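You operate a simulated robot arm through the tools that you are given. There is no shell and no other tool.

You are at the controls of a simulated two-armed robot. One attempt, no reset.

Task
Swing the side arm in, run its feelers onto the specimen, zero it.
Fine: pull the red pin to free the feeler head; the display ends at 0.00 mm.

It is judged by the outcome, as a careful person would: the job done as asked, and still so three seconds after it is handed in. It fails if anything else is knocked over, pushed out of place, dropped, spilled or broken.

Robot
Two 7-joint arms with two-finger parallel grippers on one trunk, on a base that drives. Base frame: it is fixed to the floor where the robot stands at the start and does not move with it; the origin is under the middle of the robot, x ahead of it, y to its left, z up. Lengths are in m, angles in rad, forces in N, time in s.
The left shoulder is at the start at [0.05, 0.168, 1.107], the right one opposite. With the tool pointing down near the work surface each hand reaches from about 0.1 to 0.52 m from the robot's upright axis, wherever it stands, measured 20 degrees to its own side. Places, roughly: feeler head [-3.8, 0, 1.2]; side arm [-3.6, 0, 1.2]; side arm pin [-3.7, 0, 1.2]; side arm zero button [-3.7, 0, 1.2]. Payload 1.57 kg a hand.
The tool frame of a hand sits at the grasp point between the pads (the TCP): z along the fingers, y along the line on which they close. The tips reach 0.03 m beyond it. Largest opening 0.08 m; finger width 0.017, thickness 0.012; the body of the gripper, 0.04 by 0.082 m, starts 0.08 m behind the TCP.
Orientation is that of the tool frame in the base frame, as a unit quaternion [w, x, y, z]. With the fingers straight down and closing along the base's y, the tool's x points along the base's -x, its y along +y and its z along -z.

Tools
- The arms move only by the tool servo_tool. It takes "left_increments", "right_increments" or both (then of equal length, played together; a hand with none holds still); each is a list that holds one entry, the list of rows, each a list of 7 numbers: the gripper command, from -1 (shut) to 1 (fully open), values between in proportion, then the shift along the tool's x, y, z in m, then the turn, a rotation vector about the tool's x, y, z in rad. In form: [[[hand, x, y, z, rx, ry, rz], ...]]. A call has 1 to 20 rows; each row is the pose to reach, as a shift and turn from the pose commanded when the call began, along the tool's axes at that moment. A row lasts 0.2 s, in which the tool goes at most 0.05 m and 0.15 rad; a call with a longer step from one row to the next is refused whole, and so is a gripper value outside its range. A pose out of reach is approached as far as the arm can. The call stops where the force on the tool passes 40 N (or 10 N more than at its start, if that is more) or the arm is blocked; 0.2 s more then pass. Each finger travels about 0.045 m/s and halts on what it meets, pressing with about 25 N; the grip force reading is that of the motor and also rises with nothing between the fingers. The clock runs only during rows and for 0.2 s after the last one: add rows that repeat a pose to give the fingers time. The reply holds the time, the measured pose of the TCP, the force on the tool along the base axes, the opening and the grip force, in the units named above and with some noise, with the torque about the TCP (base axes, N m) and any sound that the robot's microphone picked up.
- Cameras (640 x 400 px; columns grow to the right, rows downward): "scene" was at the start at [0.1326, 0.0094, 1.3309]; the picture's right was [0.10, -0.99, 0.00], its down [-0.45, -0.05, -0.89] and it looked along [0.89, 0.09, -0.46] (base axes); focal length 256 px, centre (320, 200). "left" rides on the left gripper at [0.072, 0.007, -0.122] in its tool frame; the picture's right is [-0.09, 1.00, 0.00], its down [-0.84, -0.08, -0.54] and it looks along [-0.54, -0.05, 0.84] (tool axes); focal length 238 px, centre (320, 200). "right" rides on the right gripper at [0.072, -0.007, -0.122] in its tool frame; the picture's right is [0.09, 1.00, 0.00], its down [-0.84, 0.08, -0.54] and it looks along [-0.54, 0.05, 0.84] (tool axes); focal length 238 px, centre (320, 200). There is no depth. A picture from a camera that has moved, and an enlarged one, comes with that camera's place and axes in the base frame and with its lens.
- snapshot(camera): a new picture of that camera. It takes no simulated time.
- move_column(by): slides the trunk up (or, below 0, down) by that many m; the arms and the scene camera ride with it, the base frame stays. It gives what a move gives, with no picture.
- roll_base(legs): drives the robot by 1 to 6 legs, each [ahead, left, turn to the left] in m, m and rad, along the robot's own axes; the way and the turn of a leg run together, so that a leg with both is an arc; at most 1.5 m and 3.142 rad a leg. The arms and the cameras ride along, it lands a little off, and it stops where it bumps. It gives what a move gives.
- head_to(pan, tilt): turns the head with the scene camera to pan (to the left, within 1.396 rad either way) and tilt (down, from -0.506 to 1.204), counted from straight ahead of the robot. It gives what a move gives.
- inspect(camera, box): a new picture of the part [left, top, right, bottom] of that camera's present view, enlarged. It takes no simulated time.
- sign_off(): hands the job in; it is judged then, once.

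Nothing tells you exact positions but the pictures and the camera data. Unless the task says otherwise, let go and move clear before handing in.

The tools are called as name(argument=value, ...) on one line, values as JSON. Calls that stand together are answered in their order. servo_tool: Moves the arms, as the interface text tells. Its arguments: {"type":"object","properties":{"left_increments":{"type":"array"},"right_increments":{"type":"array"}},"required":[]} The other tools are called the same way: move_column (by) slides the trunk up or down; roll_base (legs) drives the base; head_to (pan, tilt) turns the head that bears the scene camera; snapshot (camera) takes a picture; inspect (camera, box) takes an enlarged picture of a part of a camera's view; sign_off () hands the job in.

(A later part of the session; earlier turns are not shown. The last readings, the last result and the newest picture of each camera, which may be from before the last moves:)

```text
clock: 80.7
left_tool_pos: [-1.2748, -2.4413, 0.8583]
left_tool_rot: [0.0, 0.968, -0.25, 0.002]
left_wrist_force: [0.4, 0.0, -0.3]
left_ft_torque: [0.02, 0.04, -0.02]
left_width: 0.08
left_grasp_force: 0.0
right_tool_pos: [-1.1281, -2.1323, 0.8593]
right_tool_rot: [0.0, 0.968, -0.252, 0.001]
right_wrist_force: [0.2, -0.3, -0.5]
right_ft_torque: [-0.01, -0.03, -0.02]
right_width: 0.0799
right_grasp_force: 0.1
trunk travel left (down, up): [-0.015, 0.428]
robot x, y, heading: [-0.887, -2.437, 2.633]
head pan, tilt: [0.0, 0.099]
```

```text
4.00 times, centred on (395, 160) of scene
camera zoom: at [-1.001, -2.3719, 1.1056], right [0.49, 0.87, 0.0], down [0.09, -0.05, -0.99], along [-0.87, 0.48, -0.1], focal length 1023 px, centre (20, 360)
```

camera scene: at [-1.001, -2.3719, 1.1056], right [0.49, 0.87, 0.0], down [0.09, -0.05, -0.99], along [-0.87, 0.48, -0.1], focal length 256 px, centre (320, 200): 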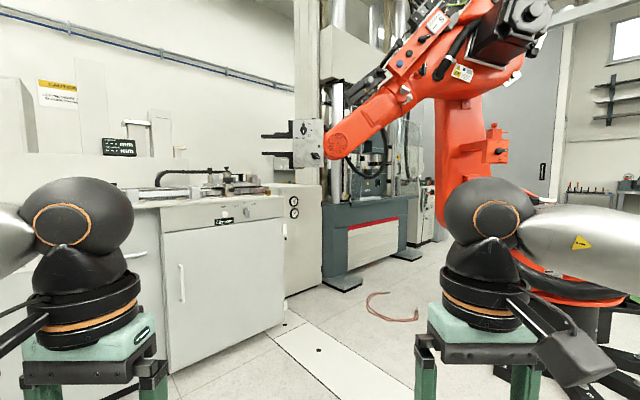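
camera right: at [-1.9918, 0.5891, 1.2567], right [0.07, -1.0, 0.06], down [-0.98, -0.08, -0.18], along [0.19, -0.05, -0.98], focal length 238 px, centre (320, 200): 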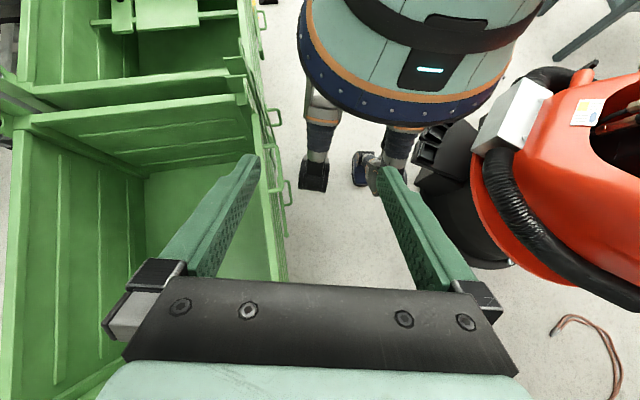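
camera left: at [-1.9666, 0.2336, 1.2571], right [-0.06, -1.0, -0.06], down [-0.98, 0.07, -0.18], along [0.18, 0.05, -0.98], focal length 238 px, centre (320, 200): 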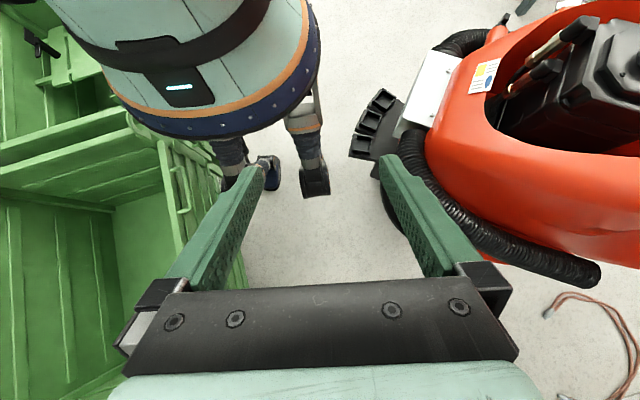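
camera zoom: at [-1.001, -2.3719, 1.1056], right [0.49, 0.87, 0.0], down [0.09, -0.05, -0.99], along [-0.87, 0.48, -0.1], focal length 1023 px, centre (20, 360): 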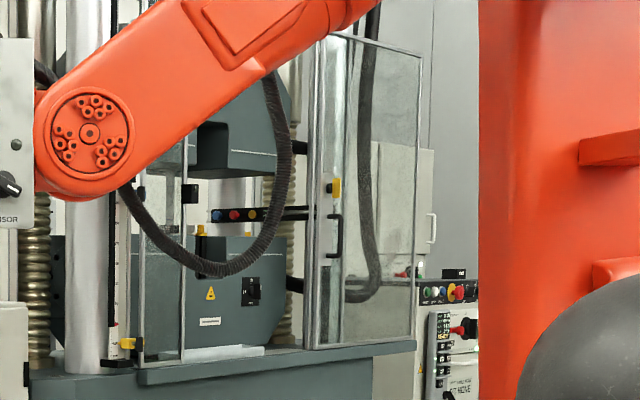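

The side arm is visible as a black bar with coloured buttons near the right column. The orange forearm has a hose loop hanging to about z 1.08, so I'll lower the hands, stage in front of it and check.

servo_tool(left_increments=[[[1, 0, 0, 0.04, 0, 0, 0], [1, 0, 0, 0.08, 0, 0, 0], [1, 0, 0, 0.12, 0, 0, 0]]], right_increments=[[[1, 0, 0, 0.04, 0, 0, 0], [1, 0, 0, 0.08, 0, 0, 0], [1, 0, 0, 0.12, 0, 0, 0]]])

roll_base(legs=[[0, 0, -0.36], [0.8, 0.09, 0]])

head_to(pan=0, tilt=0.0)

snapshot(camera="scene")

head_to(pan=0, tilt=0.7)

snapshot(camera="scene")

```text
clock: 81.5
left_tool_pos: [-1.2736, -2.4411, 0.7377]
left_tool_rot: [0.0, 0.968, -0.25, 0.001]
left_wrist_force: [-0.1, 0.5, -0.2]
left_ft_torque: [-0.01, 0.03, 0.04]
left_width: 0.0797
left_grasp_force: 0.1
right_tool_pos: [-1.129, -2.1338, 0.7368]
right_tool_rot: [0.0, 0.968, -0.253, 0.002]
right_wrist_force: [-0.3, 0.1, 0.1]
right_ft_torque: [0.06, -0.01, 0.01]
right_width: 0.0799
right_grasp_force: 0.0
trunk travel left (down, up): [-0.015, 0.428]
robot x, y, heading: [-0.8898, -2.4321, 2.638]
head pan, tilt: [0.0, 0.099]
```

```text
clock: 86.9
left_tool_pos: [-1.8456, -1.7539, 0.7388]
left_tool_rot: [0.0, 0.91, -0.415, 0.002]
left_wrist_force: [-0.5, 0.4, -0.7]
left_ft_torque: [0.01, 0.02, -0.01]
left_width: 0.0801
left_grasp_force: 0.1
right_tool_pos: [-1.6033, -1.5166, 0.7382]
right_tool_rot: [0.0, 0.908, -0.418, 0.002]
right_wrist_force: [-0.4, -0.4, -0.2]
right_ft_torque: [-0.02, 0.03, 0.02]
right_width: 0.0801
right_grasp_force: 0.0
trunk travel left (down, up): [-0.015, 0.428]
robot x, y, heading: [-1.4781, -1.8809, 2.281]
head pan, tilt: [0.0, 0.099]
```

```text
clock: 87.6
left_tool_pos: [-1.8451, -1.7533, 0.7381]
left_tool_rot: [0.0, 0.91, -0.416, 0.003]
left_wrist_force: [-0.1, -0.7, -0.3]
left_ft_torque: [0.01, 0.0, -0.04]
left_width: 0.08
left_grasp_force: 0.1
right_tool_pos: [-1.6028, -1.5162, 0.7373]
right_tool_rot: [0.0, 0.908, -0.418, 0.003]
right_wrist_force: [-0.4, -0.4, 0.1]
right_ft_torque: [0.03, 0.01, -0.02]
right_width: 0.0801
right_grasp_force: 0.1
trunk travel left (down, up): [-0.015, 0.428]
robot x, y, heading: [-1.4787, -1.8849, 2.281]
head pan, tilt: [0.0, 0.0]
```

```text
taken
camera scene: at [-1.5635, -1.7855, 1.1147], right [0.76, 0.65, 0.0], down [0.0, 0.0, -1.0], along [-0.65, 0.76, 0.0], focal length 256 px, centre (320, 200)
```

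scene: 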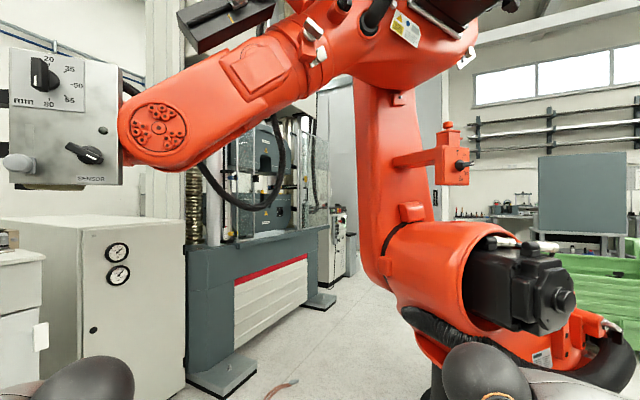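

```text
clock: 88.6
left_tool_pos: [-1.8452, -1.7539, 0.7382]
left_tool_rot: [0.0, 0.91, -0.415, 0.002]
left_wrist_force: [0.0, -0.1, -0.2]
left_ft_torque: [-0.01, -0.01, 0.02]
left_width: 0.0798
left_grasp_force: 0.1
right_tool_pos: [-1.603, -1.5159, 0.7379]
right_tool_rot: [0.0, 0.908, -0.418, 0.002]
right_wrist_force: [0.4, 0.2, 0.8]
right_ft_torque: [0.0, -0.05, 0.01]
right_width: 0.0802
right_grasp_force: 0.0
trunk travel left (down, up): [-0.015, 0.428]
robot x, y, heading: [-1.4843, -1.8842, 2.278]
head pan, tilt: [0.0, 0.7]
```

```text
taken
camera scene: at [-1.5602, -1.7893, 1.0509], right [0.76, 0.65, 0.0], down [0.42, -0.49, -0.77], along [-0.5, 0.58, -0.64], focal length 256 px, centre (320, 200)
```

scene: 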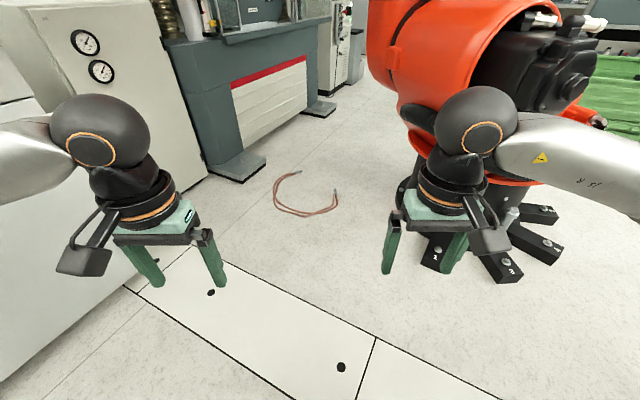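

The corridor straight ahead passes to the right of the hose loop and left of the orange robot's feet. I'll advance halfway and check.

roll_base(legs=[[0.4, 0, 0]])

snapshot(camera="scene")

head_to(pan=0.2, tilt=0.0)

snapshot(camera="scene")

```text
clock: 91.1
left_tool_pos: [-2.1038, -1.4532, 0.7389]
left_tool_rot: [0.001, 0.909, -0.416, 0.002]
left_wrist_force: [-0.6, 0.6, 0.0]
left_ft_torque: [0.02, 0.03, 0.02]
left_width: 0.08
left_grasp_force: 0.1
right_tool_pos: [-1.8617, -1.2155, 0.7364]
right_tool_rot: [0.0, 0.908, -0.419, 0.002]
right_wrist_force: [-0.4, 0.2, -0.7]
right_ft_torque: [0.03, 0.0, 0.01]
right_width: 0.08
right_grasp_force: 0.0
trunk travel left (down, up): [-0.015, 0.428]
robot x, y, heading: [-1.741, -1.5834, 2.283]
head pan, tilt: [0.0, 0.7]
```

```text
taken
camera scene: at [-1.8189, -1.4884, 1.0509], right [0.76, 0.65, 0.0], down [0.42, -0.49, -0.77], along [-0.5, 0.58, -0.64], focal length 256 px, centre (320, 200)
```

scene: 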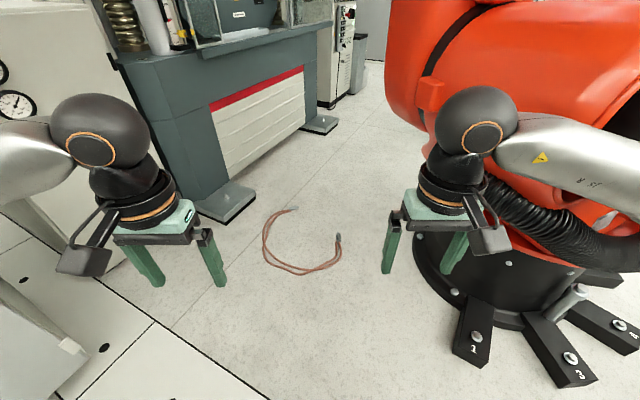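

```text
clock: 92.2
left_tool_pos: [-2.1029, -1.4532, 0.7388]
left_tool_rot: [0.0, 0.909, -0.416, 0.002]
left_wrist_force: [0.6, -0.8, 0.2]
left_ft_torque: [0.01, 0.02, -0.03]
left_width: 0.08
left_grasp_force: 0.0
right_tool_pos: [-1.8609, -1.216, 0.7374]
right_tool_rot: [0.0, 0.908, -0.419, 0.002]
right_wrist_force: [-0.1, -0.3, 0.6]
right_ft_torque: [0.02, 0.0, -0.01]
right_width: 0.08
right_grasp_force: 0.0
trunk travel left (down, up): [-0.015, 0.428]
robot x, y, heading: [-1.7395, -1.5836, 2.281]
head pan, tilt: [0.201, 0.0]
```

```text
taken
camera scene: at [-1.8346, -1.4976, 1.1147], right [0.61, 0.79, 0.0], down [0.0, 0.0, -1.0], along [-0.79, 0.61, 0.0], focal length 256 px, centre (320, 200)
```

scene: 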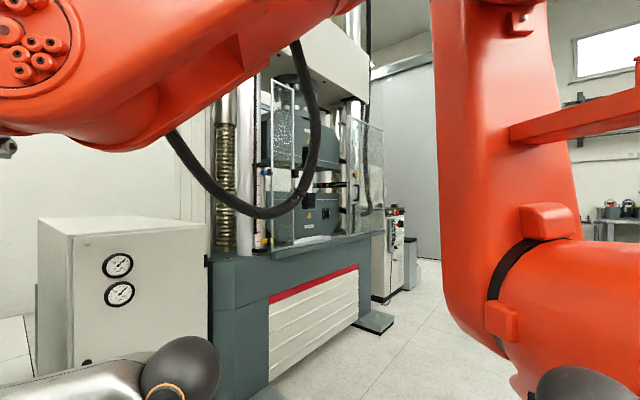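

The hose is close to my head's line on the left and the orange turret is on the right. I'll look at both more carefully before squeezing through.

head_to(pan=-0.5, tilt=0.3)

snapshot(camera="scene")

head_to(pan=0.0, tilt=0.0)

snapshot(camera="scene")

head_to(pan=0.0, tilt=-0.5)

snapshot(camera="scene")

```text
clock: 93.2
left_tool_pos: [-2.104, -1.4527, 0.7372]
left_tool_rot: [0.0, 0.909, -0.417, 0.002]
left_wrist_force: [-0.5, 0.0, 0.2]
left_ft_torque: [0.01, -0.02, 0.0]
left_width: 0.0801
left_grasp_force: 0.0
right_tool_pos: [-1.8612, -1.2143, 0.738]
right_tool_rot: [0.0, 0.908, -0.418, 0.002]
right_wrist_force: [0.2, -0.8, 0.1]
right_ft_torque: [0.03, 0.0, 0.02]
right_width: 0.08
right_grasp_force: 0.1
trunk travel left (down, up): [-0.015, 0.428]
robot x, y, heading: [-1.7387, -1.5833, 2.281]
head pan, tilt: [-0.499, 0.3]
```

```text
taken
camera scene: at [-1.7831, -1.4615, 1.087], right [0.98, 0.21, 0.0], down [0.06, -0.29, -0.96], along [-0.2, 0.93, -0.3], focal length 256 px, centre (320, 200)
```

scene: 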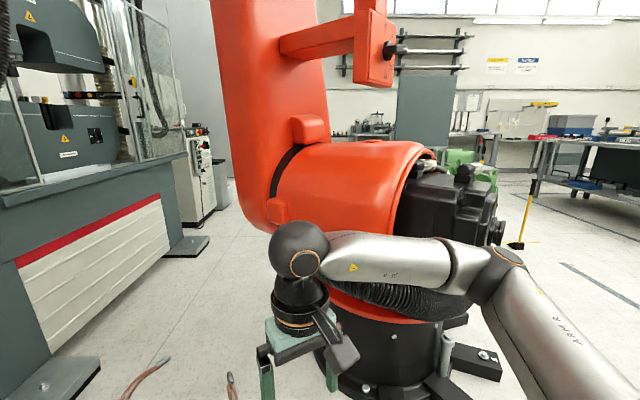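

```text
clock: 94.2
left_tool_pos: [-2.1024, -1.4527, 0.7377]
left_tool_rot: [0.0, 0.909, -0.416, 0.003]
left_wrist_force: [0.4, -0.4, 0.5]
left_ft_torque: [-0.02, -0.01, -0.01]
left_width: 0.08
left_grasp_force: 0.0
right_tool_pos: [-1.8615, -1.2151, 0.7382]
right_tool_rot: [0.0, 0.908, -0.419, 0.003]
right_wrist_force: [-0.1, 0.4, -0.1]
right_ft_torque: [0.02, -0.02, 0.03]
right_width: 0.0799
right_grasp_force: 0.1
trunk travel left (down, up): [-0.015, 0.428]
robot x, y, heading: [-1.7374, -1.582, 2.283]
head pan, tilt: [0.0, 0.0]
```

```text
taken
camera scene: at [-1.8222, -1.4845, 1.1147], right [0.76, 0.65, 0.0], down [0.0, 0.0, -1.0], along [-0.65, 0.76, 0.0], focal length 256 px, centre (320, 200)
```

scene: 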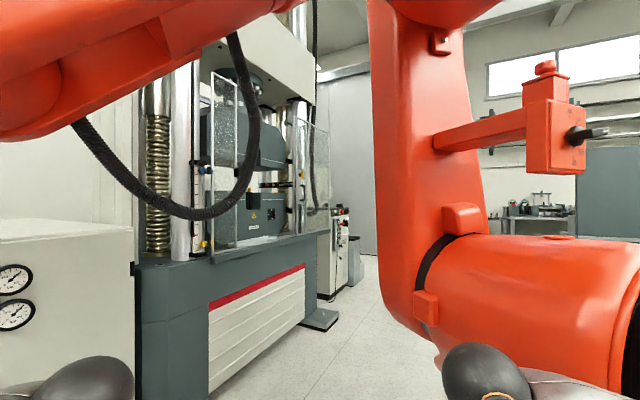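

```text
clock: 95.1
left_tool_pos: [-2.1036, -1.4518, 0.7391]
left_tool_rot: [0.0, 0.909, -0.417, 0.002]
left_wrist_force: [-0.1, 0.7, 0.7]
left_ft_torque: [-0.01, -0.03, 0.0]
left_width: 0.0799
left_grasp_force: 0.0
right_tool_pos: [-1.8611, -1.2155, 0.7381]
right_tool_rot: [0.0, 0.908, -0.419, 0.003]
right_wrist_force: [0.5, 0.0, 0.2]
right_ft_torque: [0.0, -0.01, 0.0]
right_width: 0.08
right_grasp_force: 0.0
trunk travel left (down, up): [-0.015, 0.428]
robot x, y, heading: [-1.7401, -1.5852, 2.28]
head pan, tilt: [0.0, -0.499]
```

```text
taken
camera scene: at [-1.8073, -1.5019, 1.1547], right [0.76, 0.65, 0.0], down [-0.31, 0.36, -0.88], along [-0.57, 0.67, 0.48], focal length 256 px, centre (320, 200)
```

scene: 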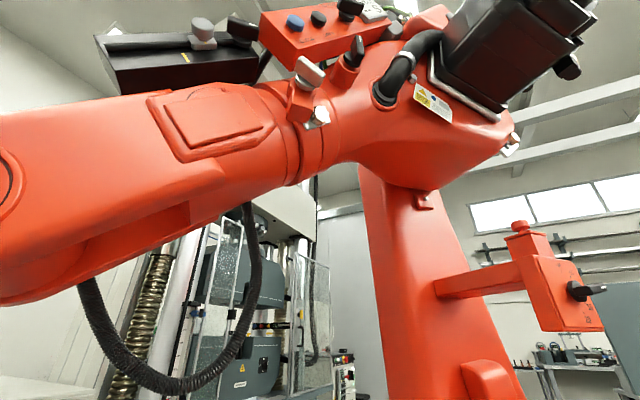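

Between the hose (0.15 m left) and the orange shoulder (0.17 m right) my shoulders won't fit, so I need to know my real footprint for the other gap. I'll look at my own base with the hand cameras.

servo_tool(left_increments=[[[1, 0, 0, 0, 0, 0.15, 0], [1, 0, 0, 0, 0, 0.3, 0], [1, 0, 0, 0, 0, 0.45, 0], [1, 0, 0, 0, 0, 0.6, 0], [1, 0, 0, 0, 0, 0.75, 0], [1, 0, 0, 0, 0, 0.9, 0], [1, 0, 0, 0, 0, 1.05, 0]]], right_increments=[[[1, 0, 0, 0, 0, 0.15, 0], [1, 0, 0, 0, 0, 0.3, 0], [1, 0, 0, 0, 0, 0.45, 0], [1, 0, 0, 0, 0, 0.6, 0], [1, 0, 0, 0, 0, 0.75, 0], [1, 0, 0, 0, 0, 0.9, 0], [1, 0, 0, 0, 0, 1.05, 0]]])

snapshot(camera="left")

snapshot(camera="right")

```text
clock: 96.7
left_tool_pos: [-2.1024, -1.4523, 0.7382]
left_tool_rot: [0.208, 0.786, -0.36, 0.458]
left_wrist_force: [-0.2, -0.1, -0.4]
left_ft_torque: [-0.01, -0.01, 0.0]
left_width: 0.0802
left_grasp_force: 0.0
right_tool_pos: [-1.8632, -1.2139, 0.7378]
right_tool_rot: [0.211, 0.785, -0.362, 0.456]
right_wrist_force: [0.3, 0.2, -1.0]
right_ft_torque: [-0.04, -0.02, -0.03]
right_width: 0.0802
right_grasp_force: 0.2
trunk travel left (down, up): [-0.015, 0.428]
robot x, y, heading: [-1.7356, -1.5808, 2.283]
head pan, tilt: [0.0, -0.499]
```

```text
taken
camera left: at [-2.1539, -1.4039, 0.8616], right [-0.78, -0.62, -0.08], down [-0.52, 0.72, -0.46], along [0.34, -0.32, -0.88], focal length 238 px, centre (320, 200)
```

left: 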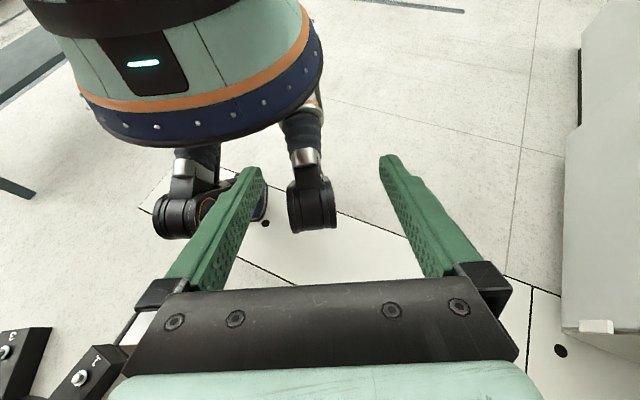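

```text
taken
camera right: at [-1.9028, -1.1568, 0.8625], right [-0.73, -0.68, 0.08], down [-0.63, 0.62, -0.46], along [0.26, -0.38, -0.89], focal length 238 px, centre (320, 200)
```

right: 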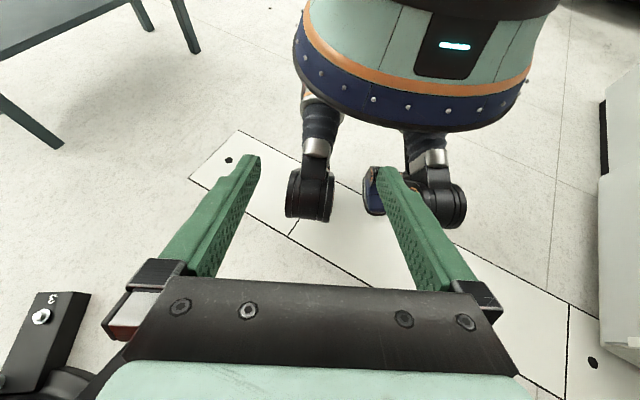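

My body actually hangs well above the floor (lowest point ~0.36–0.5 m and it moves with the trunk), so feet and low boxes aren't obstacles; it was most likely my left elbow that touched the orange robot's side. I'll back out, go between table and orange robot with hands raised, and retry the bin-side gap with the trunk high.

servo_tool(left_increments=[[[1, 0, 0, 0, 0, -0.15, 0], [1, 0, 0, 0, 0, -0.3, 0], [1, 0, 0, 0, 0, -0.45, 0], [1, 0, 0, 0, 0, -0.6, 0], [1, 0, 0, 0, 0, -0.75, 0], [1, 0, 0, 0, 0, -0.9, 0], [1, 0, 0, 0, 0, -1.05, 0]]], right_increments=[[[1, 0, 0, 0, 0, -0.15, 0], [1, 0, 0, 0, 0, -0.3, 0], [1, 0, 0, 0, 0, -0.45, 0], [1, 0, 0, 0, 0, -0.6, 0], [1, 0, 0, 0, 0, -0.75, 0], [1, 0, 0, 0, 0, -0.9, 0], [1, 0, 0, 0, 0, -1.05, 0]]])

roll_base(legs=[[-0.38, -0.18, 0], [0, 0, -2.28]])

move_column(by=0.26)

servo_tool(left_increments=[[[1, 0, 0, -0.04, 0, 0, 0], [1, 0, 0, -0.08, 0, 0, 0], [1, 0, 0, -0.12, 0, 0, 0]]], right_increments=[[[1, 0, 0, -0.04, 0, 0, 0], [1, 0, 0, -0.08, 0, 0, 0], [1, 0, 0, -0.12, 0, 0, 0]]])

head_to(pan=0.6, tilt=0.5)

snapshot(camera="scene")

```text
clock: 98.3
left_tool_pos: [-2.1015, -1.4515, 0.7386]
left_tool_rot: [-0.001, 0.91, -0.415, 0.001]
left_wrist_force: [-0.1, -0.2, 0.3]
left_ft_torque: [-0.02, 0.05, 0.01]
left_width: 0.08
left_grasp_force: 0.1
right_tool_pos: [-1.8624, -1.2155, 0.7386]
right_tool_rot: [-0.001, 0.908, -0.42, 0.0]
right_wrist_force: [-0.2, -0.4, -0.2]
right_ft_torque: [0.01, 0.02, -0.02]
right_width: 0.08
right_grasp_force: 0.1
trunk travel left (down, up): [-0.015, 0.428]
robot x, y, heading: [-1.74, -1.5802, 2.285]
head pan, tilt: [0.0, -0.499]
```

```text
clock: 106.5
left_tool_pos: [-1.0053, -1.589, 0.7374]
left_tool_rot: [-0.001, 0.027, 1.0, 0.0]
left_wrist_force: [-0.3, 0.2, 0.2]
left_ft_torque: [-0.02, 0.0, 0.0]
left_width: 0.08
left_grasp_force: 0.0
right_tool_pos: [-1.0029, -1.9288, 0.7379]
right_tool_rot: [-0.002, 0.03, 1.0, -0.001]
right_wrist_force: [-0.8, -0.6, 0.3]
right_ft_torque: [-0.01, 0.0, -0.01]
right_width: 0.0801
right_grasp_force: 0.1
trunk travel left (down, up): [-0.015, 0.428]
robot x, y, heading: [-1.3513, -1.7599, -0.06]
head pan, tilt: [0.0, -0.499]
```

```text
clock: 109.1
left_tool_pos: [-1.0069, -1.5894, 0.9976]
left_tool_rot: [-0.001, 0.028, 1.0, -0.002]
left_wrist_force: [-0.6, 1.0, 0.9]
left_ft_torque: [0.04, 0.0, 0.01]
left_width: 0.0801
left_grasp_force: 0.1
right_tool_pos: [-1.0015, -1.9294, 0.9982]
right_tool_rot: [-0.002, 0.03, 1.0, -0.001]
right_wrist_force: [0.0, 0.6, 1.8]
right_ft_torque: [0.02, 0.01, 0.01]
right_width: 0.0801
right_grasp_force: 0.0
trunk travel left (down, up): [-0.275, 0.168]
robot x, y, heading: [-1.3575, -1.7599, -0.057]
head pan, tilt: [0.0, -0.499]
```

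```text
clock: 109.9
left_tool_pos: [-1.0056, -1.5872, 1.1198]
left_tool_rot: [-0.002, 0.03, 1.0, 0.001]
left_wrist_force: [-0.4, -0.6, 0.9]
left_ft_torque: [0.03, 0.02, 0.04]
left_width: 0.08
left_grasp_force: 0.1
right_tool_pos: [-1.0007, -1.9271, 1.1176]
right_tool_rot: [-0.001, 0.031, 1.0, -0.001]
right_wrist_force: [-0.8, 0.9, 0.0]
right_ft_torque: [-0.02, 0.02, 0.02]
right_width: 0.0799
right_grasp_force: 0.1
trunk travel left (down, up): [-0.275, 0.168]
robot x, y, heading: [-1.3557, -1.7625, -0.058]
head pan, tilt: [0.0, -0.499]
```

```text
clock: 111.2
left_tool_pos: [-1.0069, -1.587, 1.1193]
left_tool_rot: [-0.001, 0.028, 1.0, -0.001]
left_wrist_force: [0.1, 0.4, 0.5]
left_ft_torque: [0.02, -0.02, 0.01]
left_width: 0.0797
left_grasp_force: 0.1
right_tool_pos: [-1.0002, -1.9278, 1.118]
right_tool_rot: [-0.001, 0.03, 1.0, -0.001]
right_wrist_force: [-0.5, -0.6, 1.0]
right_ft_torque: [-0.02, 0.02, -0.02]
right_width: 0.0801
right_grasp_force: 0.0
trunk travel left (down, up): [-0.275, 0.168]
robot x, y, heading: [-1.3529, -1.7622, -0.057]
head pan, tilt: [0.6, 0.499]
```

```text
taken
camera scene: at [-1.2329, -1.7165, 1.3286], right [0.52, -0.86, 0.0], down [-0.41, -0.25, -0.88], along [0.75, 0.45, -0.48], focal length 256 px, centre (320, 200)
```

scene: 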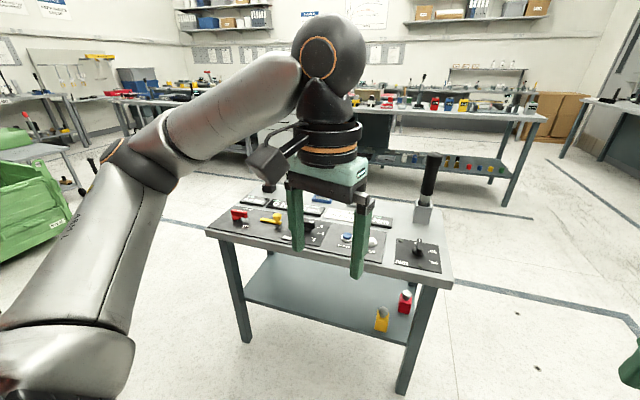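

Hands are well above the table now. I'll slide past between the table and the orange robot, then turn to face the gap.

roll_base(legs=[[0.2, 0.47, 0], [0.05, 0.45, 0]])

head_to(pan=1.3, tilt=0.6)

snapshot(camera="scene")

```text
clock: 120.0
left_tool_pos: [-0.7003, -0.6749, 1.1193]
left_tool_rot: [-0.003, 0.03, 1.0, -0.001]
left_wrist_force: [-0.3, -0.4, 0.1]
left_ft_torque: [0.01, 0.0, -0.02]
left_width: 0.08
left_grasp_force: 0.2
right_tool_pos: [-0.697, -1.0143, 1.1167]
right_tool_rot: [-0.002, 0.032, 0.999, -0.001]
right_wrist_force: [1.1, 0.5, -0.2]
right_ft_torque: [0.02, 0.0, 0.01]
right_width: 0.08
right_grasp_force: 0.0
trunk travel left (down, up): [-0.275, 0.168]
robot x, y, heading: [-1.05, -0.8495, -0.063]
head pan, tilt: [0.6, 0.499]
```

```text
clock: 121.1
left_tool_pos: [-0.7003, -0.6739, 1.1196]
left_tool_rot: [-0.002, 0.03, 1.0, -0.001]
left_wrist_force: [0.9, -0.1, -0.4]
left_ft_torque: [0.0, -0.01, -0.02]
left_width: 0.08
left_grasp_force: 0.0
right_tool_pos: [-0.6972, -1.0138, 1.1161]
right_tool_rot: [-0.002, 0.032, 0.999, 0.0]
right_wrist_force: [0.3, 0.4, -0.8]
right_ft_torque: [0.0, 0.02, 0.0]
right_width: 0.08
right_grasp_force: 0.1
trunk travel left (down, up): [-0.275, 0.168]
robot x, y, heading: [-1.0454, -0.8507, -0.06]
head pan, tilt: [1.3, 0.6]
```

```text
taken
camera scene: at [-0.9778, -0.7654, 1.3195], right [0.94, -0.33, 0.0], down [-0.19, -0.53, -0.83], along [0.27, 0.78, -0.56], focal length 256 px, centre (320, 200)
```

scene: 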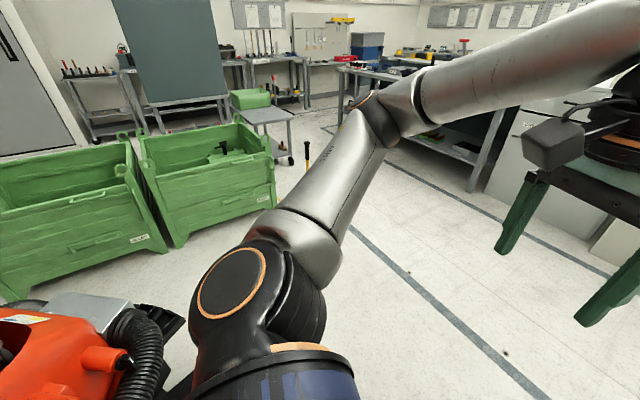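

Through cleanly. Now on to the front of the gap, turning to face the machine with the trunk raised.

roll_base(legs=[[0.25, 0.7, 0], [0.0, 0.6, 0], [0, 0, 3.14]])

move_column(by=0.165)

head_to(pan=0, tilt=0.6)

snapshot(camera="scene")

```text
clock: 140.5
left_tool_pos: [-1.0528, 0.2675, 1.1189]
left_tool_rot: [-0.001, 1.0, -0.021, 0.001]
left_wrist_force: [-0.1, -0.8, -0.4]
left_ft_torque: [0.0, 0.01, -0.01]
left_width: 0.0799
left_grasp_force: 0.1
right_tool_pos: [-1.0647, 0.6083, 1.1166]
right_tool_rot: [-0.001, 1.0, -0.022, 0.001]
right_wrist_force: [0.8, 0.0, 0.3]
right_ft_torque: [0.01, 0.01, 0.0]
right_width: 0.0801
right_grasp_force: 0.0
trunk travel left (down, up): [-0.275, 0.168]
robot x, y, heading: [-0.708, 0.4496, 3.104]
head pan, tilt: [1.3, 0.6]
```

```text
clock: 142.4
left_tool_pos: [-1.0514, 0.2685, 1.2837]
left_tool_rot: [-0.002, 1.0, -0.019, 0.002]
left_wrist_force: [-0.7, -0.3, -0.3]
left_ft_torque: [0.03, -0.01, 0.0]
left_width: 0.0798
left_grasp_force: 0.1
right_tool_pos: [-1.0653, 0.608, 1.282]
right_tool_rot: [0.0, 1.0, -0.023, 0.002]
right_wrist_force: [-0.1, -0.2, 0.3]
right_ft_torque: [0.0, 0.05, -0.02]
right_width: 0.08
right_grasp_force: 0.1
trunk travel left (down, up): [-0.44, 0.003]
robot x, y, heading: [-0.7118, 0.4494, 3.106]
head pan, tilt: [1.3, 0.6]
```

```text
clock: 143.9
left_tool_pos: [-1.0533, 0.2686, 1.2838]
left_tool_rot: [-0.001, 1.0, -0.018, 0.002]
left_wrist_force: [-0.7, 0.0, -0.5]
left_ft_torque: [-0.02, 0.01, -0.04]
left_width: 0.08
left_grasp_force: 0.1
right_tool_pos: [-1.0639, 0.6081, 1.2829]
right_tool_rot: [-0.001, 1.0, -0.022, 0.002]
right_wrist_force: [-0.4, 0.8, -0.3]
right_ft_torque: [0.0, -0.01, 0.03]
right_width: 0.0799
right_grasp_force: 0.0
trunk travel left (down, up): [-0.44, 0.003]
robot x, y, heading: [-0.7083, 0.4498, 3.101]
head pan, tilt: [0.0, 0.6]
```

```text
taken
camera scene: at [-0.8358, 0.4535, 1.4845], right [0.04, 1.0, 0.0], down [0.56, -0.02, -0.83], along [-0.82, 0.03, -0.56], focal length 256 px, centre (320, 200)
```

scene: 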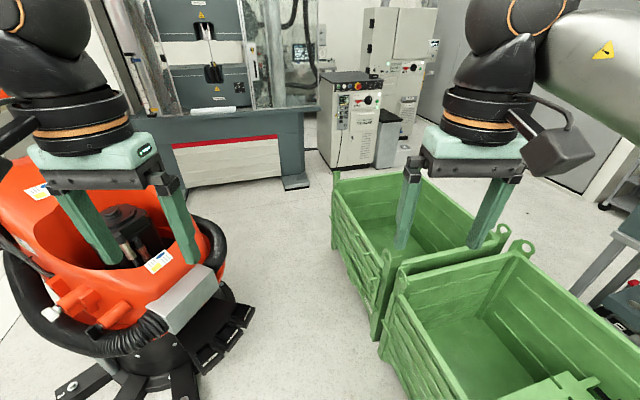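

Trunk is high; I'll drive through the gap now in stages.

roll_base(legs=[[0.88, 0.0, 0], [0.5, 0.05, 0]])

snapshot(camera="scene")

```text
clock: 147.8
left_tool_pos: [-1.8383, 0.3003, 1.2842]
left_tool_rot: [0.0, 1.0, -0.025, 0.001]
left_wrist_force: [-0.2, -0.3, 0.1]
left_ft_torque: [0.0, 0.0, -0.01]
left_width: 0.0798
left_grasp_force: 0.1
right_tool_pos: [-1.8476, 0.6388, 1.2809]
right_tool_rot: [0.0, 1.0, -0.026, 0.003]
right_wrist_force: [0.1, -0.5, -0.4]
right_ft_torque: [0.0, 0.01, 0.0]
right_width: 0.08
right_grasp_force: 0.1
trunk travel left (down, up): [-0.44, 0.003]
robot x, y, heading: [-1.4934, 0.4746, 3.091]
head pan, tilt: [0.0, 0.6]
stopped in leg 1: the robot was blocked; the commanded pose is now the measured one
```

```text
taken
camera scene: at [-1.6215, 0.4831, 1.4843], right [0.05, 1.0, 0.0], down [0.57, -0.03, -0.82], along [-0.82, 0.04, -0.57], focal length 256 px, centre (320, 200)
```

scene: 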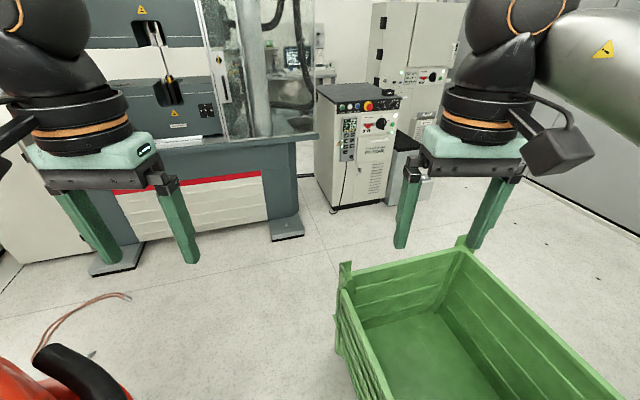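

Blocked again, this time apparently on the right. I'll look at my body against the bin and orange robot from the hand cameras.

servo_tool(left_increments=[[[1, 0, 0, 0, 0, 0.15, 0], [1, 0, 0, 0, 0, 0.3, 0], [1, 0, 0, 0, 0, 0.45, 0], [1, 0, 0, 0, 0, 0.6, 0], [1, 0, 0, 0, 0, 0.75, 0]]], right_increments=[[[1, 0, 0, 0, 0, 0.15, 0], [1, 0, 0, 0, 0, 0.3, 0], [1, 0, 0, 0, 0, 0.45, 0], [1, 0, 0, 0, 0, 0.6, 0], [1, 0, 0, 0, 0, 0.75, 0]]])

snapshot(camera="left")

snapshot(camera="right")

inspect(camera="right", box=[220, 0, 480, 200])

inspect(camera="left", box=[160, 0, 420, 200])

```text
clock: 149.0
left_tool_pos: [-1.8382, 0.2998, 1.2848]
left_tool_rot: [0.008, 0.93, -0.023, 0.367]
left_wrist_force: [0.1, -0.5, 0.4]
left_ft_torque: [-0.01, 0.03, 0.05]
left_width: 0.08
left_grasp_force: 0.1
right_tool_pos: [-1.8469, 0.6377, 1.2839]
right_tool_rot: [0.01, 0.931, -0.024, 0.364]
right_wrist_force: [0.0, 0.5, 0.1]
right_ft_torque: [0.0, 0.01, 0.01]
right_width: 0.0801
right_grasp_force: 0.1
trunk travel left (down, up): [-0.44, 0.003]
robot x, y, heading: [-1.493, 0.4773, 3.088]
head pan, tilt: [0.0, 0.6]
```

```text
taken
camera left: at [-1.8687, 0.2935, 1.4236], right [-0.11, -0.99, -0.07], down [-0.98, 0.12, -0.17], along [0.18, 0.05, -0.98], focal length 238 px, centre (320, 200)
```

left: 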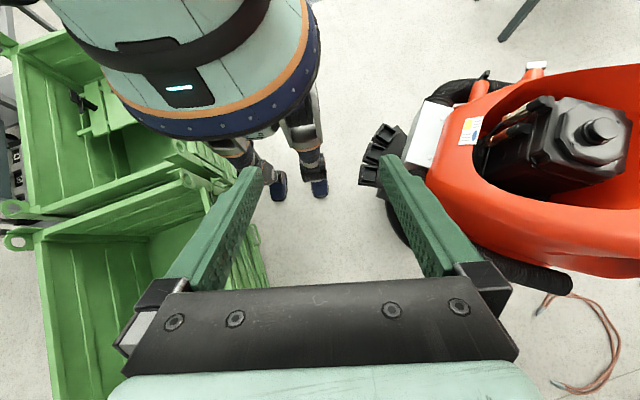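

```text
taken
camera right: at [-1.8772, 0.6468, 1.4234], right [0.02, -1.0, 0.06], down [-0.98, -0.03, -0.17], along [0.17, -0.06, -0.98], focal length 238 px, centre (320, 200)
```

right: 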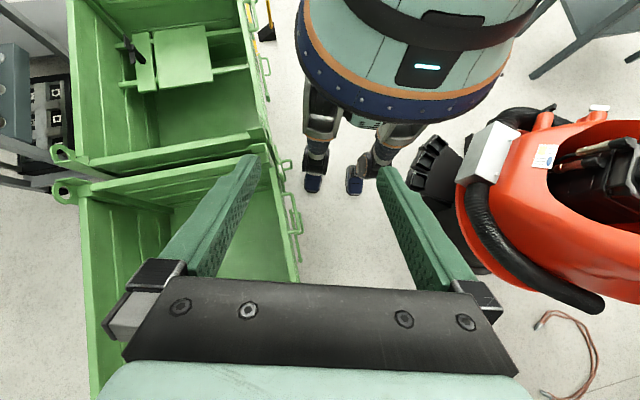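

```text
2.00 times, centred on (350, 100) of right
camera zoom: at [-1.8772, 0.6468, 1.4234], right [0.02, -1.0, 0.06], down [-0.98, -0.03, -0.17], along [0.17, -0.06, -0.98], focal length 477 px, centre (260, 400)
```

zoom: 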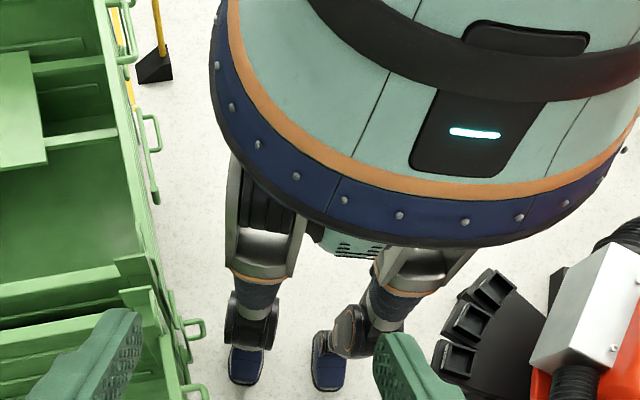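

```text
2.00 times, centred on (290, 100) of left
camera zoom: at [-1.8687, 0.2935, 1.4236], right [-0.11, -0.99, -0.07], down [-0.98, 0.12, -0.17], along [0.18, 0.05, -0.98], focal length 477 px, centre (380, 400)
```

zoom: 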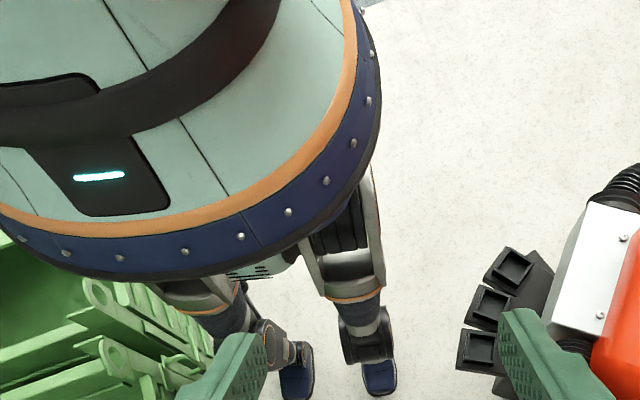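

My body is a humanoid on narrow legs; the right leg's clearance to the bin handle is just a few cm here. I'll restore the hands, back off a bit, shift left ~4 cm and proceed with the trunk up.

servo_tool(left_increments=[[[1, 0, 0, 0, 0, -0.15, 0], [1, 0, 0, 0, 0, -0.3, 0], [1, 0, 0, 0, 0, -0.45, 0], [1, 0, 0, 0, 0, -0.6, 0], [1, 0, 0, 0, 0, -0.75, 0]]], right_increments=[[[1, 0, 0, 0, 0, -0.15, 0], [1, 0, 0, 0, 0, -0.3, 0], [1, 0, 0, 0, 0, -0.45, 0], [1, 0, 0, 0, 0, -0.6, 0], [1, 0, 0, 0, 0, -0.75, 0]]])

roll_base(legs=[[-0.09, 0.05, 0.05], [0.2, 0.0, 0.0]])

```text
clock: 150.2
left_tool_pos: [-1.8384, 0.3003, 1.2839]
left_tool_rot: [-0.001, 1.0, -0.023, 0.0]
left_wrist_force: [-0.5, 0.0, 0.6]
left_ft_torque: [-0.02, -0.01, -0.01]
left_width: 0.08
left_grasp_force: 0.1
right_tool_pos: [-1.8468, 0.6402, 1.2815]
right_tool_rot: [0.0, 1.0, -0.027, -0.001]
right_wrist_force: [-0.4, 0.0, -0.2]
right_ft_torque: [-0.01, 0.02, -0.01]
right_width: 0.08
right_grasp_force: 0.1
trunk travel left (down, up): [-0.44, 0.003]
robot x, y, heading: [-1.4935, 0.4752, 3.088]
head pan, tilt: [0.0, 0.6]
```

```text
clock: 152.6
left_tool_pos: [-1.9273, 0.2404, 1.2841]
left_tool_rot: [-0.001, 1.0, 0.003, 0.002]
left_wrist_force: [0.3, -0.1, -0.4]
left_ft_torque: [0.02, -0.04, 0.0]
left_width: 0.0797
left_grasp_force: 0.0
right_tool_pos: [-1.9541, 0.5792, 1.2808]
right_tool_rot: [0.0, 1.0, 0.0, 0.001]
right_wrist_force: [0.8, 1.0, -0.4]
right_ft_torque: [0.02, -0.03, 0.0]
right_width: 0.0799
right_grasp_force: 0.2
trunk travel left (down, up): [-0.44, 0.003]
robot x, y, heading: [-1.5897, 0.4325, -3.14]
head pan, tilt: [0.0, 0.6]
```

roll_base(legs=[[0.15, 0.0, 0]])

```text
clock: 153.7
left_tool_pos: [-1.9316, 0.2434, 1.2843]
left_tool_rot: [-0.001, 1.0, -0.001, 0.001]
left_wrist_force: [0.0, -0.2, 0.6]
left_ft_torque: [-0.04, -0.01, 0.0]
left_width: 0.08
left_grasp_force: 0.1
right_tool_pos: [-1.9567, 0.5822, 1.2839]
right_tool_rot: [-0.001, 1.0, -0.004, 0.002]
right_wrist_force: [0.0, 0.2, 0.0]
right_ft_torque: [-0.03, -0.03, -0.01]
right_width: 0.08
right_grasp_force: 0.1
trunk travel left (down, up): [-0.44, 0.003]
robot x, y, heading: [-1.5947, 0.4338, 3.135]
head pan, tilt: [0.0, 0.6]
stopped in leg 1: the robot was blocked; the commanded pose is now the measured one
```

roll_base(legs=[[-0.06, 0.0, 0.0], [0.0, 0.06, 0.0], [0.2, 0.0, 0]])

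```text
clock: 155.4
left_tool_pos: [-1.874, 0.2345, 1.2843]
left_tool_rot: [-0.001, 1.0, 0.0, 0.002]
left_wrist_force: [-0.2, -0.1, 0.6]
left_ft_torque: [-0.01, 0.01, 0.0]
left_width: 0.0799
left_grasp_force: 0.1
right_tool_pos: [-1.8995, 0.5725, 1.2808]
right_tool_rot: [0.001, 1.0, -0.002, 0.002]
right_wrist_force: [-0.3, -0.1, -0.1]
right_ft_torque: [-0.01, 0.01, -0.03]
right_width: 0.0801
right_grasp_force: 0.1
trunk travel left (down, up): [-0.44, 0.003]
robot x, y, heading: [-1.5405, 0.4257, 3.142]
head pan, tilt: [0.0, 0.6]
stopped in leg 2: the robot was blocked; the commanded pose is now the measured one
```

The contact pattern suggests a base about 0.29 m in radius, with the clear line around y≈0.447 here. I'll nudge onto that line and advance in small steps.

roll_base(legs=[[0.0, -0.022, 0.0], [0.055, 0.0, 0.0], [0.05, 0.0, 0.0]])

```text
clock: 156.8
left_tool_pos: [-1.9147, 0.2512, 1.2831]
left_tool_rot: [-0.002, 1.0, 0.0, 0.002]
left_wrist_force: [-0.1, -0.4, -0.2]
left_ft_torque: [0.03, 0.0, 0.04]
left_width: 0.08
left_grasp_force: 0.0
right_tool_pos: [-1.9379, 0.5904, 1.281]
right_tool_rot: [0.001, 1.0, -0.003, 0.002]
right_wrist_force: [-1.1, 0.3, -0.1]
right_ft_torque: [0.0, 0.01, -0.04]
right_width: 0.0797
right_grasp_force: 0.0
trunk travel left (down, up): [-0.44, 0.003]
robot x, y, heading: [-1.576, 0.4444, 3.138]
head pan, tilt: [0.0, 0.6]
stopped in leg 2: the robot was blocked; the commanded pose is now the measured one
```

The gap really is a couple of cm too narrow for my base, so I'll leave it. There appears to be a wider lane to the right of the bins; I'll back out and look.

roll_base(legs=[[-0.85, 0.0, 0], [-0.85, 0.1, 0], [0, 0, -1.2]])

head_to(pan=0, tilt=0.5)

snapshot(camera="scene")

```text
clock: 168.4
left_tool_pos: [-0.1902, 0.585, 1.285]
left_tool_rot: [-0.001, 0.829, -0.56, 0.002]
left_wrist_force: [-0.1, -0.5, 0.0]
left_ft_torque: [-0.03, 0.0, -0.01]
left_width: 0.0801
left_grasp_force: 0.0
right_tool_pos: [0.1149, 0.7346, 1.2827]
right_tool_rot: [0.001, 0.827, -0.562, 0.0]
right_wrist_force: [-0.3, -0.2, 0.2]
right_ft_torque: [-0.04, 0.04, 0.01]
right_width: 0.08
right_grasp_force: 0.0
trunk travel left (down, up): [-0.44, 0.003]
robot x, y, heading: [0.1115, 0.3426, 1.951]
head pan, tilt: [0.0, 0.6]
```

```text
clock: 169.1
left_tool_pos: [-0.1912, 0.5844, 1.2847]
left_tool_rot: [-0.001, 0.829, -0.56, 0.002]
left_wrist_force: [-0.3, -0.9, -0.7]
left_ft_torque: [0.01, 0.0, 0.0]
left_width: 0.08
left_grasp_force: 0.1
right_tool_pos: [0.1137, 0.7341, 1.2828]
right_tool_rot: [0.0, 0.827, -0.562, 0.0]
right_wrist_force: [-0.7, -1.0, -0.3]
right_ft_torque: [0.01, -0.01, 0.02]
right_width: 0.0799
right_grasp_force: 0.1
trunk travel left (down, up): [-0.44, 0.003]
robot x, y, heading: [0.1168, 0.3469, 1.946]
head pan, tilt: [0.0, 0.499]
```

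```text
taken
camera scene: at [0.067, 0.4663, 1.4936], right [0.93, 0.37, 0.0], down [0.18, -0.45, -0.88], along [-0.33, 0.82, -0.48], focal length 256 px, centre (320, 200)
```

scene: 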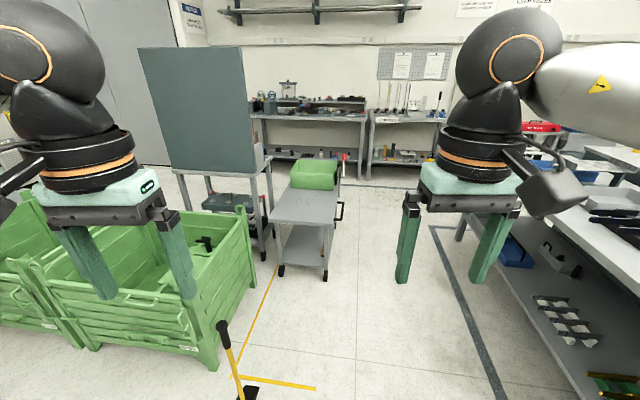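

That lane is blocked by a desk and cart close to the bins. My base may be wider than it is deep, so I'll retry the gap sideways, facing the bins with hands high above them.

roll_base(legs=[[0, 0, -0.17], [0.4, 1.25, 0]])

head_to(pan=1.2, tilt=0.7)

snapshot(camera="scene")

```text
clock: 181.1
left_tool_pos: [-1.4691, 0.7534, 1.2851]
left_tool_rot: [-0.001, 0.779, -0.627, 0.001]
left_wrist_force: [-0.5, 0.1, -0.7]
left_ft_torque: [-0.01, -0.03, -0.06]
left_width: 0.0798
left_grasp_force: 0.1
right_tool_pos: [-1.1434, 0.8503, 1.2818]
right_tool_rot: [0.002, 0.778, -0.628, 0.001]
right_wrist_force: [-0.3, 0.9, 0.3]
right_ft_torque: [0.0, -0.01, 0.0]
right_width: 0.0802
right_grasp_force: 0.0
trunk travel left (down, up): [-0.44, 0.003]
robot x, y, heading: [-1.2068, 0.4648, 1.784]
head pan, tilt: [0.0, 0.499]
```

```text
clock: 182.5
left_tool_pos: [-1.4697, 0.7524, 1.2845]
left_tool_rot: [-0.001, 0.779, -0.627, 0.001]
left_wrist_force: [-0.3, -0.2, -0.4]
left_ft_torque: [0.0, 0.0, 0.0]
left_width: 0.0798
left_grasp_force: 0.1
right_tool_pos: [-1.1448, 0.8506, 1.282]
right_tool_rot: [0.001, 0.777, -0.629, 0.001]
right_wrist_force: [-0.1, 0.2, -1.2]
right_ft_torque: [0.01, 0.02, 0.03]
right_width: 0.0801
right_grasp_force: 0.0
trunk travel left (down, up): [-0.44, 0.003]
robot x, y, heading: [-1.2082, 0.4648, 1.784]
head pan, tilt: [1.201, 0.7]
```

```text
taken
camera scene: at [-1.2998, 0.519, 1.4759], right [0.15, 0.99, 0.0], down [0.64, -0.1, -0.77], along [-0.76, 0.12, -0.64], focal length 256 px, centre (320, 200)
```

scene: 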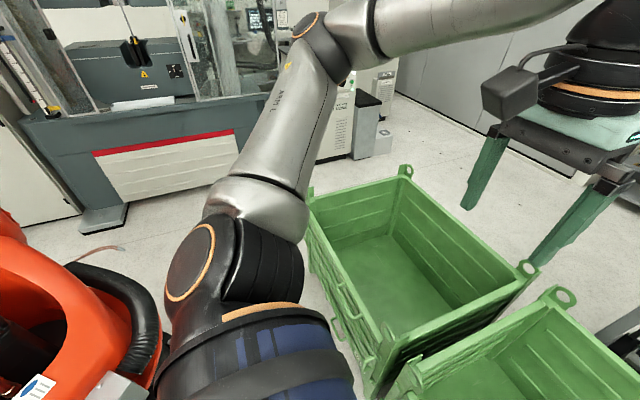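

roll_base(legs=[[0.035, 0.38, 0], [0.0, 0.1, 0], [0.0, 0.1, 0]])

```text
clock: 186.2
left_tool_pos: [-1.8142, 0.7134, 1.2857]
left_tool_rot: [-0.001, 0.782, -0.623, 0.001]
left_wrist_force: [-0.1, -0.5, -1.0]
left_ft_torque: [-0.01, -0.05, 0.01]
left_width: 0.08
left_grasp_force: 0.0
right_tool_pos: [-1.4892, 0.8132, 1.2818]
right_tool_rot: [0.001, 0.781, -0.625, 0.001]
right_wrist_force: [-0.5, -0.1, 0.6]
right_ft_torque: [0.02, 0.0, 0.01]
right_width: 0.08
right_grasp_force: 0.2
trunk travel left (down, up): [-0.44, 0.003]
robot x, y, heading: [-1.5491, 0.426, 1.797]
head pan, tilt: [1.201, 0.7]
stopped in leg 1: the robot was blocked; the commanded pose is now the measured one
```

Contacts are the same in any orientation, so the base behaves like a circle of ~0.29 m radius and the clear line is only a few mm wide around y≈0.438. I'll line up precisely and try one gentle straight pass.

roll_base(legs=[[-0.015, -0.14, 0], [0, 0, 1.345]])

head_to(pan=0, tilt=0.9)

snapshot(camera="scene")

```text
clock: 191.3
left_tool_pos: [-1.751, 0.2567, 1.284]
left_tool_rot: [-0.002, 1.0, -0.006, 0.001]
left_wrist_force: [0.2, 0.2, 0.8]
left_ft_torque: [0.01, 0.0, 0.0]
left_width: 0.08
left_grasp_force: 0.2
right_tool_pos: [-1.7726, 0.596, 1.2828]
right_tool_rot: [0.0, 1.0, -0.009, 0.001]
right_wrist_force: [1.8, -0.1, 1.3]
right_ft_torque: [0.0, -0.01, -0.01]
right_width: 0.0798
right_grasp_force: 0.0
trunk travel left (down, up): [-0.44, 0.003]
robot x, y, heading: [-1.4122, 0.4472, 3.122]
head pan, tilt: [1.201, 0.7]
```

```text
clock: 192.7
left_tool_pos: [-1.7534, 0.2561, 1.2845]
left_tool_rot: [-0.002, 1.0, -0.006, 0.0]
left_wrist_force: [-1.0, 0.2, 0.0]
left_ft_torque: [0.0, -0.02, -0.01]
left_width: 0.0798
left_grasp_force: 0.0
right_tool_pos: [-1.7733, 0.5956, 1.2825]
right_tool_rot: [-0.001, 1.0, -0.009, 0.001]
right_wrist_force: [-0.2, -0.7, 0.5]
right_ft_torque: [0.0, -0.01, 0.0]
right_width: 0.08
right_grasp_force: 0.0
trunk travel left (down, up): [-0.44, 0.003]
robot x, y, heading: [-1.4132, 0.4448, 3.129]
head pan, tilt: [0.0, 0.901]
```

```text
taken
camera scene: at [-1.5275, 0.4469, 1.4597], right [0.01, 1.0, 0.0], down [0.78, -0.01, -0.62], along [-0.62, 0.01, -0.78], focal length 256 px, centre (320, 200)
```

scene: 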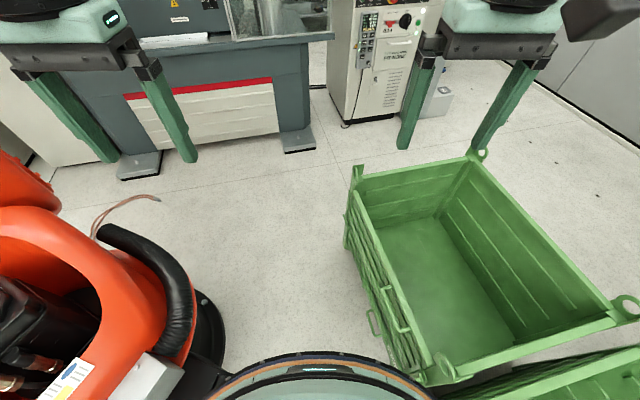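

roll_base(legs=[[0.11, 0.007, 0.012]])

head_to(pan=0, tilt=0.95)

head_to(pan=0, tilt=0.9)

```text
clock: 193.9
left_tool_pos: [-1.8584, 0.2453, 1.2852]
left_tool_rot: [-0.002, 1.0, 0.001, 0.001]
left_wrist_force: [0.0, -0.2, 0.5]
left_ft_torque: [-0.02, -0.03, 0.02]
left_width: 0.0802
left_grasp_force: 0.0
right_tool_pos: [-1.8844, 0.5849, 1.2823]
right_tool_rot: [0.0, 1.0, -0.001, 0.002]
right_wrist_force: [0.7, 0.1, -0.1]
right_ft_torque: [-0.01, -0.02, 0.01]
right_width: 0.0799
right_grasp_force: 0.2
trunk travel left (down, up): [-0.44, 0.003]
robot x, y, heading: [-1.5248, 0.4379, 3.145]
head pan, tilt: [0.0, 0.901]
```

```text
clock: 194.5
left_tool_pos: [-1.8581, 0.2449, 1.2855]
left_tool_rot: [-0.002, 1.0, 0.001, 0.0]
left_wrist_force: [-0.3, 0.4, 0.5]
left_ft_torque: [0.02, 0.04, 0.01]
left_width: 0.0799
left_grasp_force: 0.1
right_tool_pos: [-1.8843, 0.5856, 1.2821]
right_tool_rot: [-0.001, 1.0, -0.002, 0.001]
right_wrist_force: [-0.1, 0.2, 0.1]
right_ft_torque: [-0.01, -0.01, -0.01]
right_width: 0.0801
right_grasp_force: 0.1
trunk travel left (down, up): [-0.44, 0.003]
robot x, y, heading: [-1.5212, 0.44, 3.141]
head pan, tilt: [0.0, 0.949]
```

```text
clock: 195.1
left_tool_pos: [-1.8575, 0.245, 1.2848]
left_tool_rot: [-0.001, 1.0, 0.002, 0.001]
left_wrist_force: [-0.4, 0.1, -0.5]
left_ft_torque: [-0.02, 0.02, 0.02]
left_width: 0.0799
left_grasp_force: 0.1
right_tool_pos: [-1.8835, 0.5856, 1.2831]
right_tool_rot: [-0.001, 1.0, -0.003, 0.001]
right_wrist_force: [0.1, -0.3, 0.0]
right_ft_torque: [0.02, -0.01, -0.01]
right_width: 0.0799
right_grasp_force: 0.1
trunk travel left (down, up): [-0.44, 0.003]
robot x, y, heading: [-1.5227, 0.4417, 3.141]
head pan, tilt: [0.0, 0.901]
```

roll_base(legs=[[0.1, 0.0, 0.0], [0.15, 0.01, 0.0]])

```text
clock: 196.2
left_tool_pos: [-1.9316, 0.241, 1.2844]
left_tool_rot: [-0.002, 1.0, 0.001, 0.002]
left_wrist_force: [0.1, 0.7, 0.1]
left_ft_torque: [-0.01, 0.0, 0.02]
left_width: 0.08
left_grasp_force: 0.0
right_tool_pos: [-1.9567, 0.5818, 1.2828]
right_tool_rot: [0.0, 1.0, -0.005, 0.002]
right_wrist_force: [0.0, 0.2, -0.1]
right_ft_torque: [0.02, 0.0, 0.0]
right_width: 0.0799
right_grasp_force: 0.1
trunk travel left (down, up): [-0.44, 0.003]
robot x, y, heading: [-1.5958, 0.4325, 3.137]
head pan, tilt: [0.0, 0.901]
stopped in leg 1: the robot was blocked; the commanded pose is now the measured one
```

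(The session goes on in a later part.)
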